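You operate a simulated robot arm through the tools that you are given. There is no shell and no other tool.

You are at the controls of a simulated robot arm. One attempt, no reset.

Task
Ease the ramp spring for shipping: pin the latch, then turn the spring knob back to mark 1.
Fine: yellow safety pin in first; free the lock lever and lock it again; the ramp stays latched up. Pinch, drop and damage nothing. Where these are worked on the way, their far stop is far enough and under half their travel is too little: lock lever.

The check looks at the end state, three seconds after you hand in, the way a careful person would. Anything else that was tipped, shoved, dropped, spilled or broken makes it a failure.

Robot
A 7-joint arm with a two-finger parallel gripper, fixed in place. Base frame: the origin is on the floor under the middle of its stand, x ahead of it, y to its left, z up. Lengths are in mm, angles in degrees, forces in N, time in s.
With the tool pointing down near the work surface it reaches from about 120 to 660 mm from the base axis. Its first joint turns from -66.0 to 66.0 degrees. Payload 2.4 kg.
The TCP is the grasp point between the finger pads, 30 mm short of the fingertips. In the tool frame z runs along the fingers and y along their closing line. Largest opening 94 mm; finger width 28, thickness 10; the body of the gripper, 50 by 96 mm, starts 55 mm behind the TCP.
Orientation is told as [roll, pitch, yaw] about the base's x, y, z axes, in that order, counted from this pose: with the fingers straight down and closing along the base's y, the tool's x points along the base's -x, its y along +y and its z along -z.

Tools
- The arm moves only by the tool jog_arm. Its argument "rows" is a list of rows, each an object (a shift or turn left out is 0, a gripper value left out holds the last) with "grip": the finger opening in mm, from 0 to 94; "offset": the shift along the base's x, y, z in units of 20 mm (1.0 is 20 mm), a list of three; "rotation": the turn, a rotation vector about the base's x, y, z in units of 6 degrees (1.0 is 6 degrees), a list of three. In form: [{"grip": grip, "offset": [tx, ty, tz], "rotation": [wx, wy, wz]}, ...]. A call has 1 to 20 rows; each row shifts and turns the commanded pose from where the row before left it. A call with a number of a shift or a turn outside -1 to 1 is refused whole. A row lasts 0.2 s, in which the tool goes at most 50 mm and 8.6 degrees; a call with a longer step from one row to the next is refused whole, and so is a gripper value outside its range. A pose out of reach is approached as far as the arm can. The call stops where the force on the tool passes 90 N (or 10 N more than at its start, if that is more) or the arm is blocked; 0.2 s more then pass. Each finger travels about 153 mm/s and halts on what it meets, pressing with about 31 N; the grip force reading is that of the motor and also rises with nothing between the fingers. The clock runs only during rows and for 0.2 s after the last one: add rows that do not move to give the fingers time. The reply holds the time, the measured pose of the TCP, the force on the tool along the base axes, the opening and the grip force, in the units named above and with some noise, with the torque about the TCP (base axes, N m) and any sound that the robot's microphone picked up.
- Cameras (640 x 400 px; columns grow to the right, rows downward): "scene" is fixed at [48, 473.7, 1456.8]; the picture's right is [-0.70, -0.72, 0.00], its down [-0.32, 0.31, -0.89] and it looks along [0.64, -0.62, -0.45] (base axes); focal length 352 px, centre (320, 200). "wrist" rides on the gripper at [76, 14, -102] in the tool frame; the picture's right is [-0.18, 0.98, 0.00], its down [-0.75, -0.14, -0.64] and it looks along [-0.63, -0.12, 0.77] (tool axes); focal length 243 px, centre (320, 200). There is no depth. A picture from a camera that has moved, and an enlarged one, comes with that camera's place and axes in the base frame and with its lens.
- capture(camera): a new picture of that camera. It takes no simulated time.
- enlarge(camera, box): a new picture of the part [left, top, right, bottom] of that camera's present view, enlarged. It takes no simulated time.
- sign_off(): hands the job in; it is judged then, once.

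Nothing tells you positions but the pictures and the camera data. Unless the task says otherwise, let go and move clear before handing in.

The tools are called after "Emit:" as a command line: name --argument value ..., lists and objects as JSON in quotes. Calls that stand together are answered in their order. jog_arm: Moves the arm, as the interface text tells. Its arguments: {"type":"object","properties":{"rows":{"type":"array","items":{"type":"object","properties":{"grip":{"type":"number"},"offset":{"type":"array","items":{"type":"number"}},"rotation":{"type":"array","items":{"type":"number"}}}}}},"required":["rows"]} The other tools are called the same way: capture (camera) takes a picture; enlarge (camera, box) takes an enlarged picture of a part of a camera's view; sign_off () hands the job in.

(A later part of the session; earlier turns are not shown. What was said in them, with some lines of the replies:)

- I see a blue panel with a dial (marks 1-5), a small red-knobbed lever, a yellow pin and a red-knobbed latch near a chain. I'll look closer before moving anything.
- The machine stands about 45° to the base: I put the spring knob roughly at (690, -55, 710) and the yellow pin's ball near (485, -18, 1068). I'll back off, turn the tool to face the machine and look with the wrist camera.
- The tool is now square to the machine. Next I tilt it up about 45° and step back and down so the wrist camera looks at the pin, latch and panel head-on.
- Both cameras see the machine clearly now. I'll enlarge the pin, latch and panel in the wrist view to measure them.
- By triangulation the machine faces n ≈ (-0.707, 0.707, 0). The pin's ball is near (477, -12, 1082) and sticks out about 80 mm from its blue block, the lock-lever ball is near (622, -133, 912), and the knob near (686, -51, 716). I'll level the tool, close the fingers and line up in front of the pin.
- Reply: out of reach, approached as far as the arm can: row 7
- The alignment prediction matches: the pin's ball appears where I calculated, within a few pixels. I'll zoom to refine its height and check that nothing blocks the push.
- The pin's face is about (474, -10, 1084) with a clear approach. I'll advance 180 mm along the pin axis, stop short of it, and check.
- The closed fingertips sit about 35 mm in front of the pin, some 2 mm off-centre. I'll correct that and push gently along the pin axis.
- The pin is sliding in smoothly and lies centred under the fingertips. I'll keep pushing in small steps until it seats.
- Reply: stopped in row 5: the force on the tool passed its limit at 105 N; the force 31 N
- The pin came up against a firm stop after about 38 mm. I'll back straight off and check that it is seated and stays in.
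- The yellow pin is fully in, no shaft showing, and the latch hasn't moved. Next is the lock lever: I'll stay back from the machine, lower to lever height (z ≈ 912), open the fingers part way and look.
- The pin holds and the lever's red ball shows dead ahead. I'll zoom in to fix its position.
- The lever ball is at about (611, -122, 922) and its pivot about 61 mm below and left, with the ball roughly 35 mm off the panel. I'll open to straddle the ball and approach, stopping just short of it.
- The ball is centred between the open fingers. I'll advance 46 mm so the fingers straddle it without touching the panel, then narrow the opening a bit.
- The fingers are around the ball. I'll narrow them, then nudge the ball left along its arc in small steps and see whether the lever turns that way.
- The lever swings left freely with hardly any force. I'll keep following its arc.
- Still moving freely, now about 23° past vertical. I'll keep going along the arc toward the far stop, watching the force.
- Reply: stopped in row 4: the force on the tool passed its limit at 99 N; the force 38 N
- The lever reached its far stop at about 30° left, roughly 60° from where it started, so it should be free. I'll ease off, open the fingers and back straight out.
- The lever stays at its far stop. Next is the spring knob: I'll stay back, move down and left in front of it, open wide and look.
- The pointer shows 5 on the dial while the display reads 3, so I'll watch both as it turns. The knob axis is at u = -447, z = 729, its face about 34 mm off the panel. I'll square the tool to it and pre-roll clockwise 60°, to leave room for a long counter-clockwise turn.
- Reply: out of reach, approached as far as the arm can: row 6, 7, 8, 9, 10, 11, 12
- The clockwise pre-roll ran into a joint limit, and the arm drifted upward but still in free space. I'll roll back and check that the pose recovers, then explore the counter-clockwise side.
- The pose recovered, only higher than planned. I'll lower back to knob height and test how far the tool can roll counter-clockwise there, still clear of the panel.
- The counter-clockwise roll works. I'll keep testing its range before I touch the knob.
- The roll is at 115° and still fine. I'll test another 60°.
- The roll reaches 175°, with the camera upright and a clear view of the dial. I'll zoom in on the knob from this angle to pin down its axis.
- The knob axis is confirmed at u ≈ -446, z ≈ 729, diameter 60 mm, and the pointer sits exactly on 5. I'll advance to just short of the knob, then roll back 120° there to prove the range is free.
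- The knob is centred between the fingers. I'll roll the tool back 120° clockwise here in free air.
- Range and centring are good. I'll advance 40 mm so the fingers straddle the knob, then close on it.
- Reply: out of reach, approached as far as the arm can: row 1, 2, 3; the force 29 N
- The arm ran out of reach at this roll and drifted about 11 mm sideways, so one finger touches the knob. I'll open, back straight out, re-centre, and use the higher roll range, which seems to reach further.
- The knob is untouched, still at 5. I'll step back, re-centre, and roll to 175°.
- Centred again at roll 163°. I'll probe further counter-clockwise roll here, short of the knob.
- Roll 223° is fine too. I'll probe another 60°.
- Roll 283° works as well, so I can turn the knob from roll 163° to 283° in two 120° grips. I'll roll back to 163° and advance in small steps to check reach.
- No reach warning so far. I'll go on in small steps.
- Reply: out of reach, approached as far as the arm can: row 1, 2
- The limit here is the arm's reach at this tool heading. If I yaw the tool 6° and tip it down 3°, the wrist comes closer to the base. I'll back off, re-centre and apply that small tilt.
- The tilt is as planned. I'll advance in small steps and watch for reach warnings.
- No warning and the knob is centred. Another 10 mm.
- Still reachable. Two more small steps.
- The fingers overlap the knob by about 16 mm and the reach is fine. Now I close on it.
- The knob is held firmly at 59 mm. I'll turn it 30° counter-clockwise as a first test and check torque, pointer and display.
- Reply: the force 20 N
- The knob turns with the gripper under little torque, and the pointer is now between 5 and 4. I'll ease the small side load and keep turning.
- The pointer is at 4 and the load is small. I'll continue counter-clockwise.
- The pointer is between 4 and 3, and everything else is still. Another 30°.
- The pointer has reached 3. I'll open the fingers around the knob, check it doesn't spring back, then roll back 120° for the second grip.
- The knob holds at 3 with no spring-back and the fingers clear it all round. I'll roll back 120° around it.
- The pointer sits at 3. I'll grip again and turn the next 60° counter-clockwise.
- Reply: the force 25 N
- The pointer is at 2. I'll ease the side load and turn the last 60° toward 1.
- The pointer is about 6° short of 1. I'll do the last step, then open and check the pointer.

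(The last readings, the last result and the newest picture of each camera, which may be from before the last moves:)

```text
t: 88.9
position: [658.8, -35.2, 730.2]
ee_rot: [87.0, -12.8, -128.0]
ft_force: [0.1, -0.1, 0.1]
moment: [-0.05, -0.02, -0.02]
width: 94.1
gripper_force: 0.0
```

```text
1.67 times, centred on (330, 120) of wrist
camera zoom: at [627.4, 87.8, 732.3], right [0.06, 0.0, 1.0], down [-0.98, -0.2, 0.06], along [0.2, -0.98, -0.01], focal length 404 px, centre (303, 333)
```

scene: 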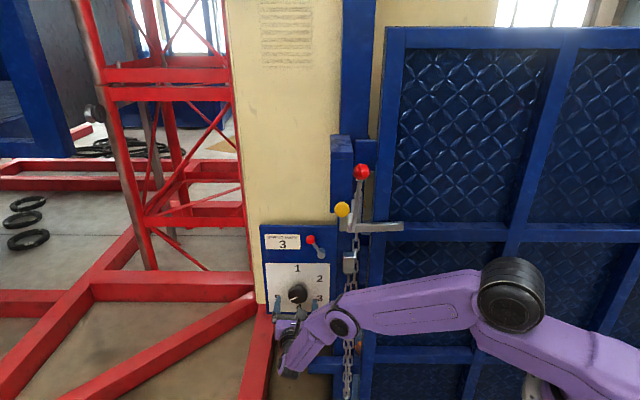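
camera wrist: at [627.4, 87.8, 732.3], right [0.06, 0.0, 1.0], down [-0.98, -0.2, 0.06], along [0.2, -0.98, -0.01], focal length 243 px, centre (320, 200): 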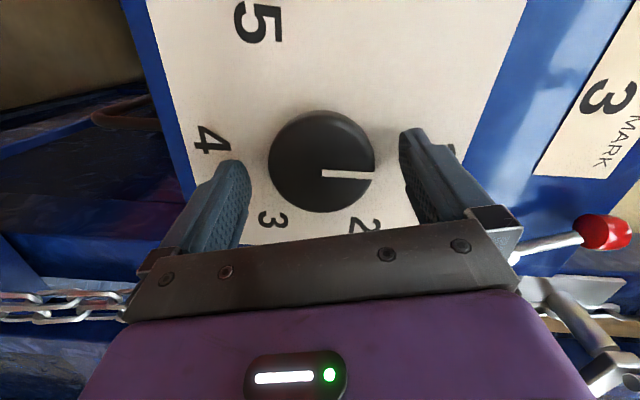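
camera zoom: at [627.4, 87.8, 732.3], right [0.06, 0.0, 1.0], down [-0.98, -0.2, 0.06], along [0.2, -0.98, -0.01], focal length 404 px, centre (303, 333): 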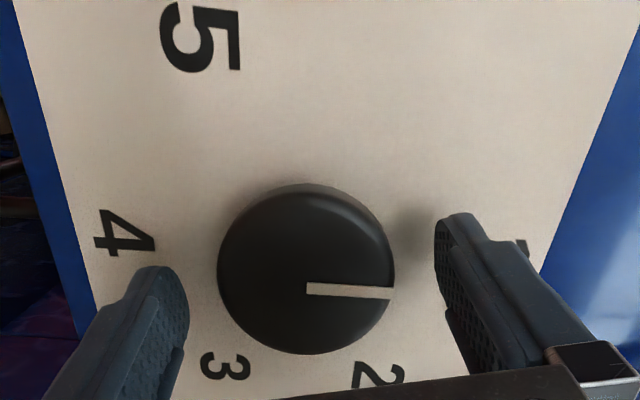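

The pointer reads straight up, at mark 1. I'll back straight out and check from the scene camera before re-locking the lever.

Emit:
jog_arm --rows '[{"offset": [-0.4, 0.4, 0]}, {"offset": [-0.707, 0.707, 0]}, {"offset": [-0.707, 0.707, 0]}, {"offset": [-0.707, 0.707, 0]}, {"offset": [-0.707, 0.707, 0]}, {"offset": [-0.707, 0.707, 0]}, {"offset": [-0.707, 0.707, 0]}, {"offset": [-0.707, 0.707, 0]}, {}]'

Emit:
enlarge --camera "scene" --box '[250, 210, 370, 330]'

Emit:
capture --camera "wrist"

```text
t: 90.9
position: [550.4, 72.2, 730.4]
ee_rot: [87.2, -12.9, -128.1]
ft_force: [-0.1, 0.9, 0.4]
moment: [-0.01, 0.02, -0.02]
width: 94.2
gripper_force: 0.2
```

```text
3.33 times, centred on (310, 270) of scene
camera zoom: at [48.0, 473.7, 1456.8], right [-0.7, -0.72, 0.0], down [-0.32, 0.31, -0.89], along [0.64, -0.62, -0.45], focal length 1174 px, centre (353, -33)
```

zoom: 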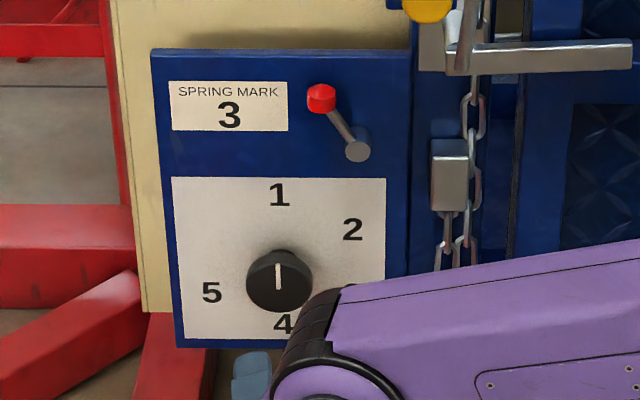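

```text
taken
camera wrist: at [519.5, 195.0, 732.5], right [0.06, 0.0, 1.0], down [-0.98, -0.2, 0.06], along [0.2, -0.98, -0.01], focal length 243 px, centre (320, 200)
```

wrist: 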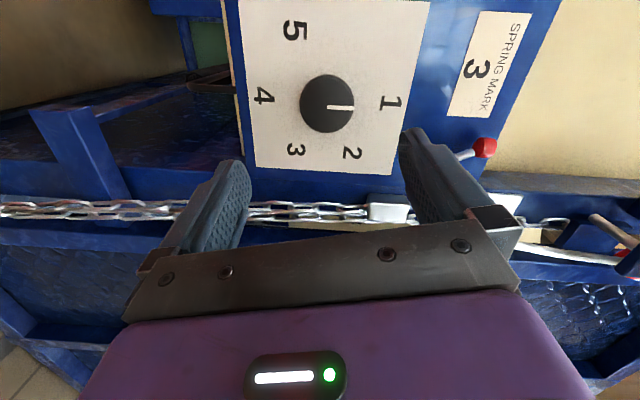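

The scene view confirms the pointer at 1 with the pin and latch unmoved; the "3" placard never changed, so it is a fixed label. Next I'll undo the tilt, rise to lever height and roll back toward the earlier orientation, well clear of the machine.

Emit:
jog_arm --rows '[{"offset": [-0.3, 0.3, 0], "rotation": [-0.354, -0.354, 0]}, {"rotation": [0, 0, -1.0]}, {"offset": [0, 0, 0.9], "rotation": [0.707, -0.707, 0]}, {"offset": [0, 0, 0.9], "rotation": [0.707, -0.707, 0]}, {"offset": [0, 0, 0.9], "rotation": [0.707, -0.707, 0]}, {"offset": [0, 0, 0.9], "rotation": [0.707, -0.707, 0]}, {"offset": [0, 0, 0.9], "rotation": [0.707, -0.707, 0]}, {"offset": [0, 0, 0.9], "rotation": [0.707, -0.707, 0]}, {"offset": [0, 0, 0.9], "rotation": [0.707, -0.707, 0]}, {"offset": [0, 0, 0.9], "rotation": [0.707, -0.707, 0]}, {"offset": [0, 0, 0.9], "rotation": [0.707, -0.707, 0]}, {"offset": [0, 0, 0.9], "rotation": [0.707, -0.707, 0]}, {"offset": [0, 0, 0.6], "rotation": [0.707, -0.707, 0]}, {"rotation": [0.707, -0.707, 0]}, {"rotation": [0.707, -0.707, 0]}, {"rotation": [0.707, -0.707, 0]}, {"rotation": [0.707, -0.707, 0]}, {"rotation": [0.707, -0.707, 0]}, {"rotation": [0.707, -0.707, 0]}, {"rotation": [0.707, -0.707, 0]}]'

Emit:
capture --camera "scene"

```text
t: 95.1
position: [546.4, 77.1, 922.5]
ee_rot: [-92.3, 85.1, 42.5]
ft_force: [0.4, 0.1, 0.4]
moment: [-0.01, -0.03, -0.01]
width: 94.1
gripper_force: 0.1
```

```text
taken
```

scene: 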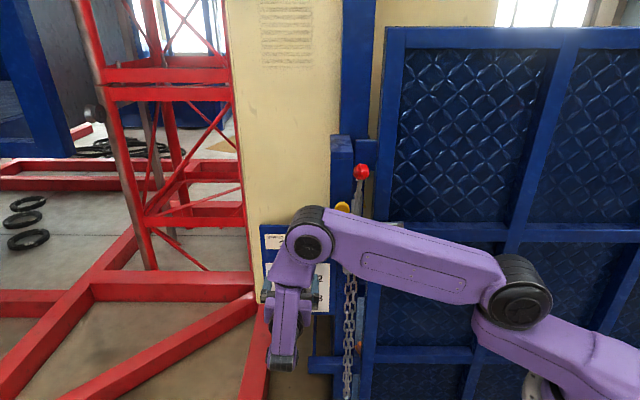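

The arm is clear of everything. I'll roll back the remaining 175° so the camera ends up below the gripper again.

Emit:
jog_arm --rows '[{"rotation": [0.707, -0.707, 0]}, {"rotation": [0.707, -0.707, 0]}, {"rotation": [0.707, -0.707, 0]}, {"rotation": [0.707, -0.707, 0]}, {"rotation": [0.707, -0.707, 0]}, {"rotation": [0.707, -0.707, 0]}, {"rotation": [0.707, -0.707, 0]}, {"rotation": [0.707, -0.707, 0]}, {"rotation": [0.707, -0.707, 0]}, {"rotation": [0.707, -0.707, 0]}, {"rotation": [0.707, -0.707, 0]}, {"rotation": [0.707, -0.707, 0]}, {"rotation": [0.707, -0.707, 0]}, {"rotation": [0.707, -0.707, 0]}, {"rotation": [0.707, -0.707, 0]}, {"rotation": [0.707, -0.707, 0]}, {"rotation": [0.707, -0.707, 0]}, {"rotation": [0.707, -0.707, 0]}, {"rotation": [0.707, -0.707, 0]}, {"rotation": [0.707, -0.707, 0]}]'

Emit:
jog_arm --rows '[{"rotation": [0.707, -0.707, 0]}, {"rotation": [0.707, -0.707, 0]}, {"rotation": [0.707, -0.707, 0]}, {"rotation": [0.707, -0.707, 0]}, {"rotation": [0.707, -0.707, 0]}, {"rotation": [0.707, -0.707, 0]}, {"rotation": [0.707, -0.707, 0]}, {"rotation": [0.707, -0.707, 0]}, {"rotation": [0.707, -0.707, 0], "grip": 46}, {}]'

Emit:
capture --camera "wrist"

Emit:
capture --camera "scene"

```text
t: 99.3
position: [545.7, 77.1, 922.4]
ee_rot: [-89.7, -34.7, 44.6]
ft_force: [-1.2, 0.2, -0.3]
moment: [0.02, -0.01, 0.0]
width: 94.0
gripper_force: 0.1
```

```text
t: 101.5
position: [546.3, 76.6, 923.3]
ee_rot: [-80.7, -88.7, 35.9]
ft_force: [-0.4, 0.2, 0.5]
moment: [-0.01, 0.02, 0.0]
width: 46.1
gripper_force: 0.0
```

```text
taken
camera wrist: at [482.5, 156.9, 846.6], right [0.7, 0.7, 0.16], down [-0.54, 0.36, 0.76], along [0.47, -0.62, 0.63], focal length 243 px, centre (320, 200)
```

wrist: 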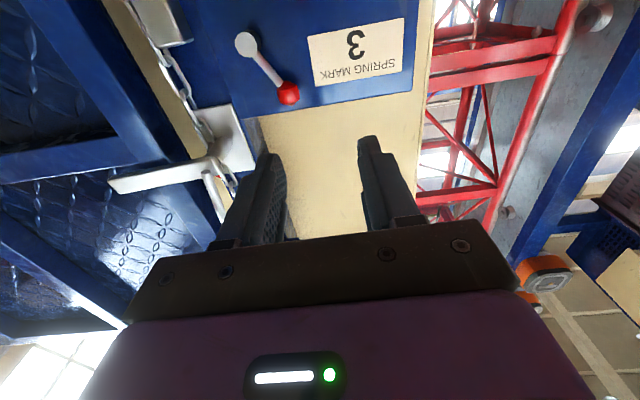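

```text
taken
```

scene: 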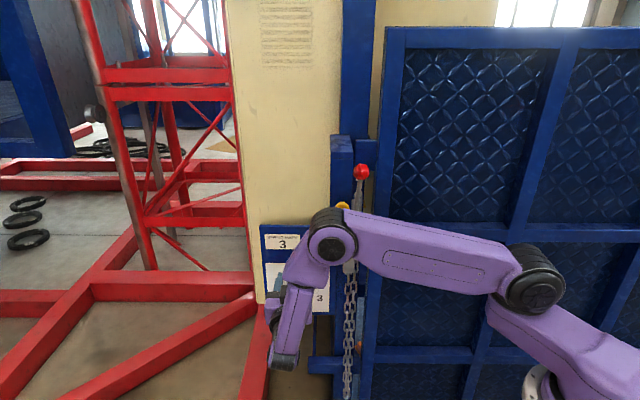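

The lever ball is where expected, about (652, -81, 921). I'll shift sideways to line up, then approach to just short of it.

Emit:
jog_arm --rows '[{"offset": [-0.625, -0.625, -0.06]}, {"offset": [-0.625, -0.625, -0.06]}, {"offset": [0.707, -0.707, 0]}, {"offset": [0.707, -0.707, 0]}, {"offset": [0.707, -0.707, 0]}, {"offset": [0.707, -0.707, 0]}, {"offset": [0.707, -0.707, 0]}, {"offset": [0.707, -0.707, 0]}, {}]'

Emit:
capture --camera "wrist"

```text
t: 103.5
position: [605.9, -30.6, 920.0]
ee_rot: [-81.3, -88.7, 36.4]
ft_force: [-1.2, 0.3, -0.7]
moment: [-0.01, 0.0, 0.02]
width: 46.2
gripper_force: 0.0
```

```text
taken
camera wrist: at [541.5, 48.9, 844.5], right [0.7, 0.7, 0.16], down [-0.54, 0.36, 0.76], along [0.47, -0.62, 0.63], focal length 243 px, centre (320, 200)
```

wrist: 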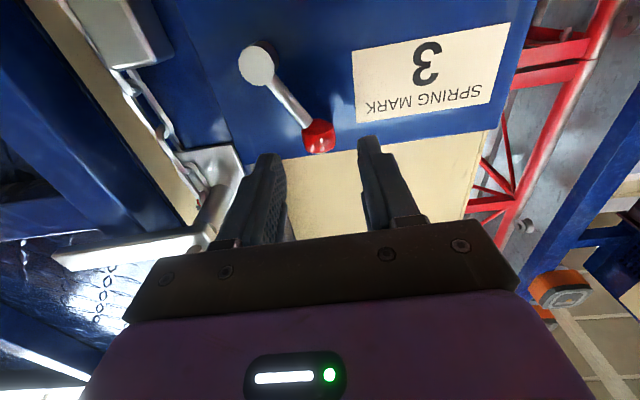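

The ball is centred between the fingers. I'll advance, narrow the fingers, and swing the lever back right along its arc.

Emit:
jog_arm --rows '[{"offset": [0.5, -0.5, 0.02]}, {"offset": [0.5, -0.5, 0.02]}, {"offset": [0.5, -0.5, 0]}, {"offset": [0.32, -0.32, 0]}, {}, {"grip": 32}, {}, {}]'

Emit:
capture --camera "wrist"

```text
t: 105.3
position: [641.7, -68.8, 920.9]
ee_rot: [-81.4, -88.6, 36.5]
ft_force: [-0.7, -0.1, -1.3]
moment: [0.0, -0.01, 0.0]
width: 32.1
gripper_force: 0.0
```

```text
taken
camera wrist: at [578.8, 11.9, 844.5], right [0.7, 0.7, 0.16], down [-0.54, 0.36, 0.76], along [0.47, -0.62, 0.63], focal length 243 px, centre (320, 200)
```

wrist: 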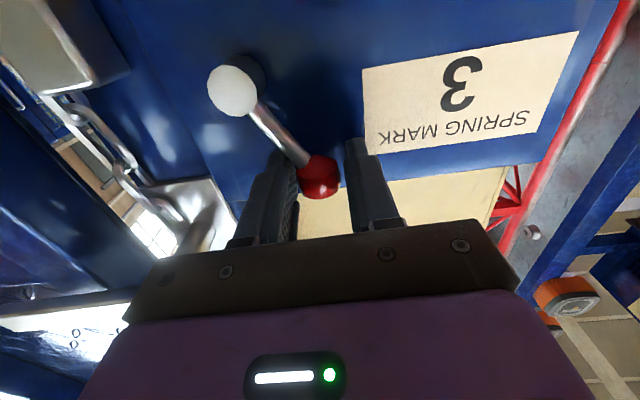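

Fingers are around the ball. I'll swing the lever right along its arc, first to just past vertical.

Emit:
jog_arm --rows '[{"offset": [-0.21, -0.21, 0.13]}, {"offset": [-0.21, -0.21, 0.12]}, {"offset": [-0.18, -0.18, 0.07]}, {"offset": [-0.18, -0.18, 0.07]}, {"offset": [-0.19, -0.19, 0.03]}, {"offset": [-0.19, -0.19, 0.02]}, {"offset": [-0.19, -0.19, -0.02]}, {"offset": [-0.19, -0.19, -0.03]}, {}]'

Emit:
capture --camera "wrist"

```text
t: 107.3
position: [611.8, -99.8, 929.6]
ee_rot: [-81.5, -88.6, 36.6]
ft_force: [-0.1, -0.2, -0.5]
moment: [-0.02, -0.01, -0.02]
width: 32.0
gripper_force: 0.2
```

```text
taken
camera wrist: at [548.4, -19.5, 853.5], right [0.7, 0.7, 0.16], down [-0.54, 0.36, 0.76], along [0.47, -0.61, 0.63], focal length 243 px, centre (320, 200)
```

wrist: 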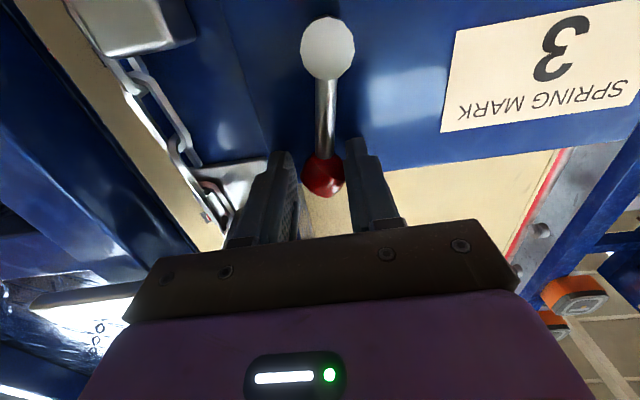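

The lever is past vertical. I'll carry on gently to its original stop.

Emit:
jog_arm --rows '[{"offset": [-0.14, -0.14, -0.03]}, {"offset": [-0.14, -0.14, -0.05]}, {"offset": [-0.14, -0.14, -0.07]}, {"offset": [-0.14, -0.14, -0.09]}, {"offset": [-0.12, -0.12, -0.09]}, {"offset": [-0.08, -0.08, -0.05]}, {}]'

Emit:
capture --camera "wrist"

```text
t: 108.9
position: [596.6, -113.4, 923.1]
ee_rot: [-87.5, -88.8, 42.8]
ft_force: [4.3, 4.0, 6.9]
moment: [0.06, -0.22, 0.05]
width: 34.6
gripper_force: 1.8
```

```text
taken
camera wrist: at [532.9, -33.5, 846.1], right [0.69, 0.7, 0.16], down [-0.54, 0.36, 0.76], along [0.47, -0.61, 0.63], focal length 243 px, centre (320, 200)
```

wrist: 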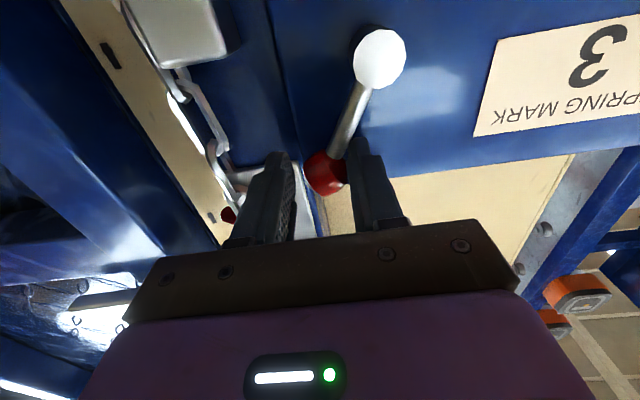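

The lever is just starting to press on its stop. One more gentle nudge makes sure it is fully home.

Emit:
jog_arm --rows '[{"offset": [-0.08, -0.08, -0.04]}, {"offset": [-0.08, -0.08, -0.04]}, {}]'

Emit:
capture --camera "wrist"

```text
t: 109.7
position: [594.5, -115.4, 921.4]
ee_rot: [-98.3, -89.0, 53.9]
ft_force: [12.1, 12.2, 20.7]
moment: [0.31, -0.65, 0.27]
width: 41.4
gripper_force: 8.5
```

```text
taken
camera wrist: at [530.5, -36.2, 845.3], right [0.69, 0.7, 0.16], down [-0.55, 0.36, 0.75], along [0.47, -0.61, 0.64], focal length 243 px, centre (320, 200)
```

wrist: 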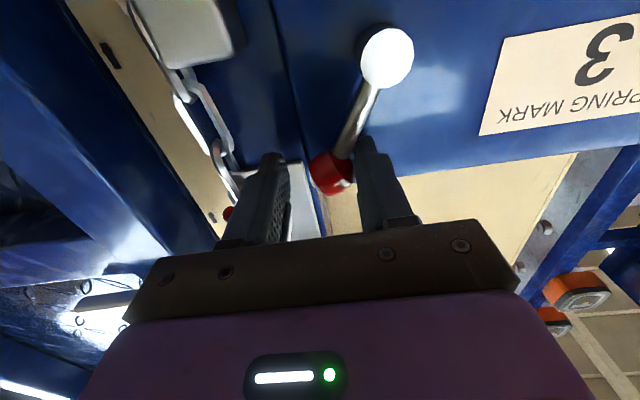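

The lever is hard on its original stop, so it is locked again. I'll ease off, open and back straight out.

Emit:
jog_arm --rows '[{"offset": [0.09, 0.09, 0.04], "grip": 46}, {"offset": [0.09, 0.09, 0.04]}, {}, {"offset": [-0.4, 0.4, 0]}, {"offset": [-0.5, 0.5, 0]}, {"offset": [-0.707, 0.707, 0]}, {"offset": [-0.707, 0.707, 0]}, {"offset": [-0.707, 0.707, 0]}, {"offset": [-0.707, 0.707, 0]}, {"offset": [-0.707, 0.707, 0]}, {"offset": [-0.707, 0.707, 0]}, {"offset": [-0.707, 0.707, 0]}, {"offset": [-0.707, 0.707, 0]}, {"offset": [-0.707, 0.707, 0]}, {"offset": [-0.707, 0.707, 0]}, {}]'

Emit:
capture --camera "scene"

Emit:
enlarge --camera "scene" --box '[250, 130, 410, 330]'

Emit:
capture --camera "wrist"

```text
t: 113.1
position: [435.2, 46.7, 919.9]
ee_rot: [-81.8, -88.7, 37.0]
ft_force: [-0.3, 0.2, -0.1]
moment: [0.02, 0.0, -0.01]
width: 46.0
gripper_force: 0.1
```

```text
taken
```

scene: 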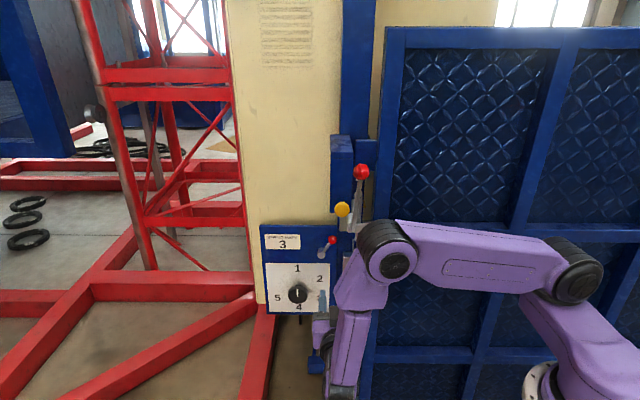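

```text
2.00 times, centred on (330, 230) of scene
camera zoom: at [48.0, 473.7, 1456.8], right [-0.7, -0.72, 0.0], down [-0.32, 0.31, -0.89], along [0.64, -0.62, -0.45], focal length 704 px, centre (300, 140)
```

zoom: 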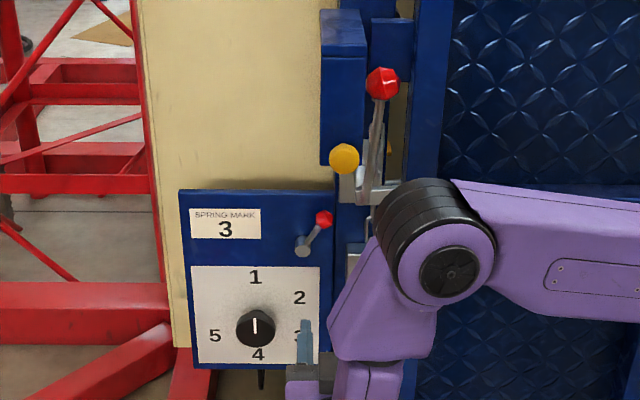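

```text
taken
camera wrist: at [371.4, 126.9, 844.5], right [0.7, 0.7, 0.16], down [-0.54, 0.36, 0.76], along [0.47, -0.61, 0.63], focal length 243 px, centre (320, 200)
```

wrist: 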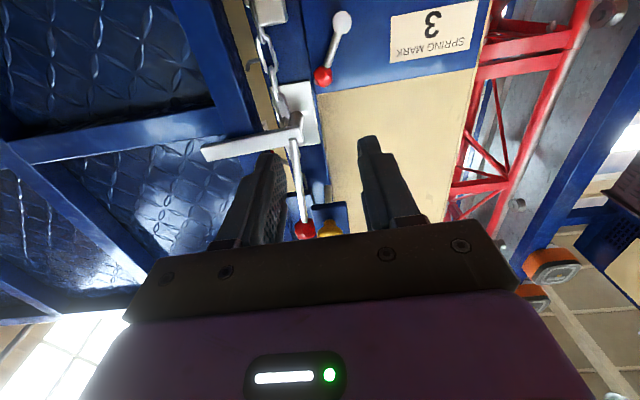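

All three controls look right from here. I'll move further clear, then check the lever, knob and pin in the same enlarged views as at the start.

Emit:
jog_arm --rows '[{"offset": [-0.707, 0.707, 0]}, {"offset": [-0.707, 0.707, 0]}, {"offset": [-0.707, 0.707, 0]}, {"offset": [-0.707, 0.707, 0]}, {"offset": [-0.4, 0.4, -0.5]}, {"offset": [0, 0, -0.8]}, {"offset": [0, 0, -0.8]}, {"offset": [0, 0, -0.8]}, {}]'

Emit:
enlarge --camera "scene" --box '[250, 220, 350, 320]'

Emit:
enlarge --camera "scene" --box '[310, 130, 400, 240]'

Emit:
capture --camera "wrist"

Emit:
capture --camera "scene"

```text
t: 115.1
position: [372.8, 108.8, 862.6]
ee_rot: [-80.9, -88.6, 36.1]
ft_force: [-0.9, -0.8, -0.5]
moment: [0.02, 0.03, 0.02]
width: 46.2
gripper_force: 0.1
```

```text
4.00 times, centred on (300, 270) of scene
camera zoom: at [48.0, 473.7, 1456.8], right [-0.7, -0.72, 0.0], down [-0.32, 0.31, -0.89], along [0.64, -0.62, -0.45], focal length 1409 px, centre (400, -80)
```

zoom: 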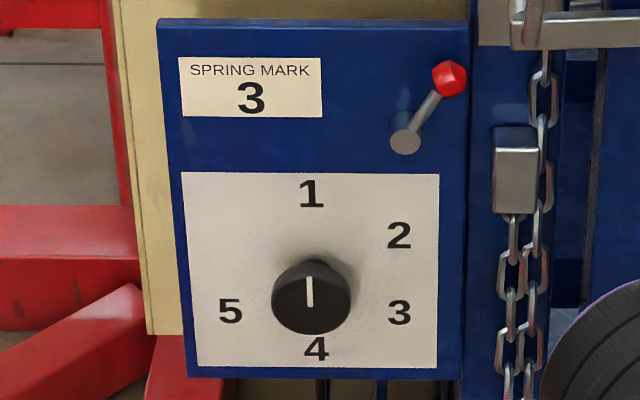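

```text
3.64 times, centred on (355, 185) of scene
camera zoom: at [48.0, 473.7, 1456.8], right [-0.7, -0.72, 0.0], down [-0.32, 0.31, -0.89], along [0.64, -0.62, -0.45], focal length 1281 px, centre (193, 254)
```

zoom: 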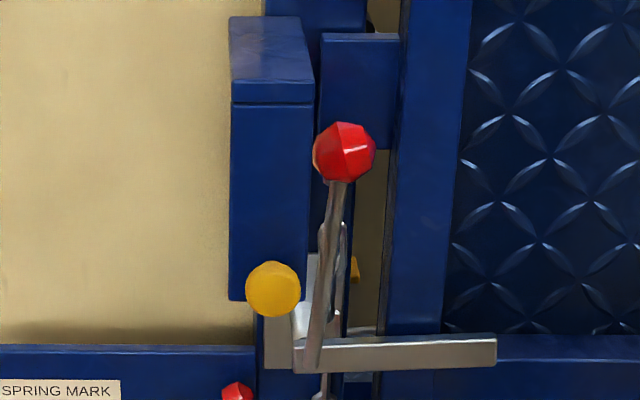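

```text
taken
camera wrist: at [310.0, 189.1, 786.6], right [0.7, 0.7, 0.16], down [-0.54, 0.36, 0.76], along [0.47, -0.62, 0.63], focal length 243 px, centre (320, 200)
```

wrist: 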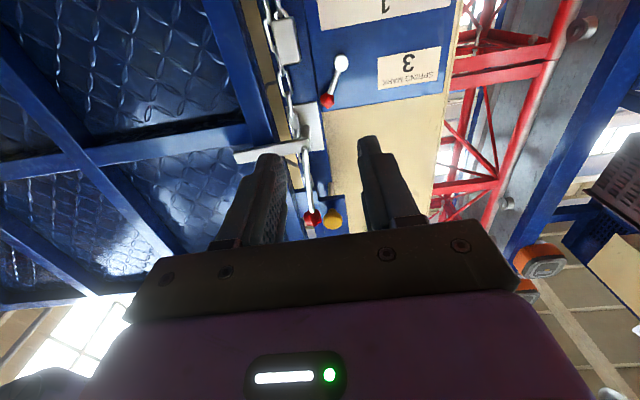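

```text
taken
```

scene: 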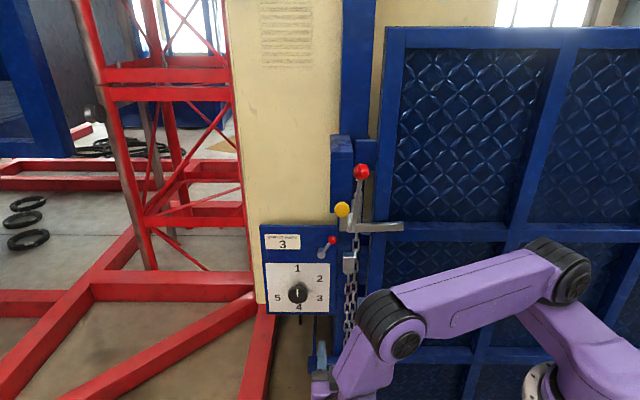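

The lever is back exactly where it began, the pointer is vertical at 1, and the latch hasn't moved. One last close look at how the pin sits against its block.

Emit:
enlarge --camera "wrist" --box '[270, 140, 370, 240]'

Emit:
enlarge --camera "scene" --box '[320, 180, 370, 230]'

```text
4.00 times, centred on (320, 190) of wrist
camera zoom: at [310.0, 189.1, 786.6], right [0.7, 0.7, 0.16], down [-0.54, 0.36, 0.76], along [0.47, -0.62, 0.63], focal length 970 px, centre (320, 240)
```

zoom: 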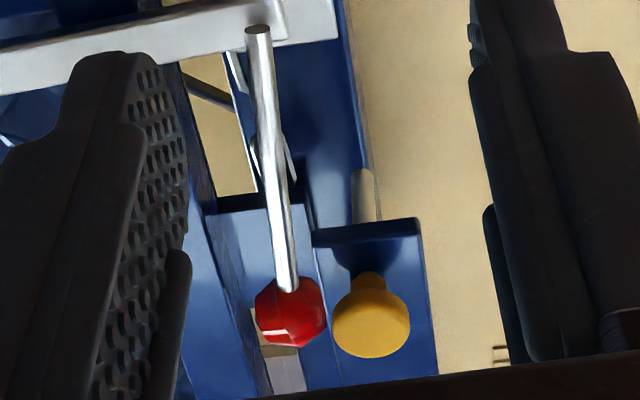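

```text
8.00 times, centred on (345, 205) of scene
camera zoom: at [48.0, 473.7, 1456.8], right [-0.7, -0.72, 0.0], down [-0.32, 0.31, -0.89], along [0.64, -0.62, -0.45], focal length 2818 px, centre (120, 160)
```

zoom: 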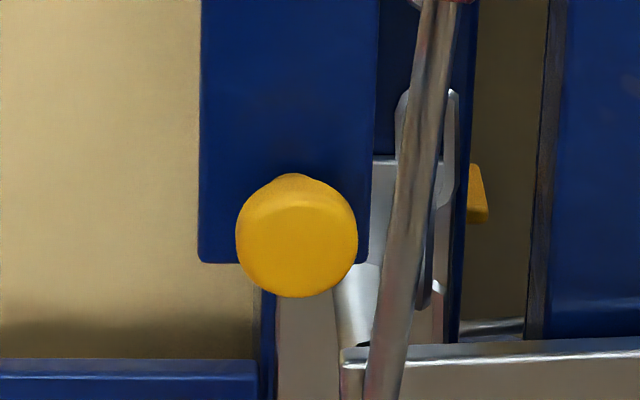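

The yellow pin is fully home: its collar meets the block and the shaft shows out the back. The lever is locked on its original stop, the knob points at 1, the latch is unmoved and the arm is clear, so I'm handing in.

Emit:
sign_off

```text
The job is handed in.
```

The ramp spring is eased for shipping, and I've handed the job in. I don't have the check's result yet. I did it in this order:

- **Safety pin:** the yellow pin went in first and is seated. Its collar meets the block and the shaft shows out the back.
- **Lock lever:** I swung it to its far stop (about 60°) to free the knob, then back to its original stop afterwards.
- **Spring knob:** I turned it back from mark 5 through 4, 3 and 2 to mark 1. The pointer stands straight up at 1.
- **Ramp latch:** it looks unmoved from the starting pictures.

- **Placard:** the "SPRING MARK 3" sign never changed as the knob turned. I took it as a fixed label and set the knob by the dial.
- **Finger contact:** on my first approach the arm ran out of reach and drifted about 11 mm, so one finger touched the side of the knob. The knob didn't turn and I saw no damage.

The arm is clear of the machine and holding nothing.
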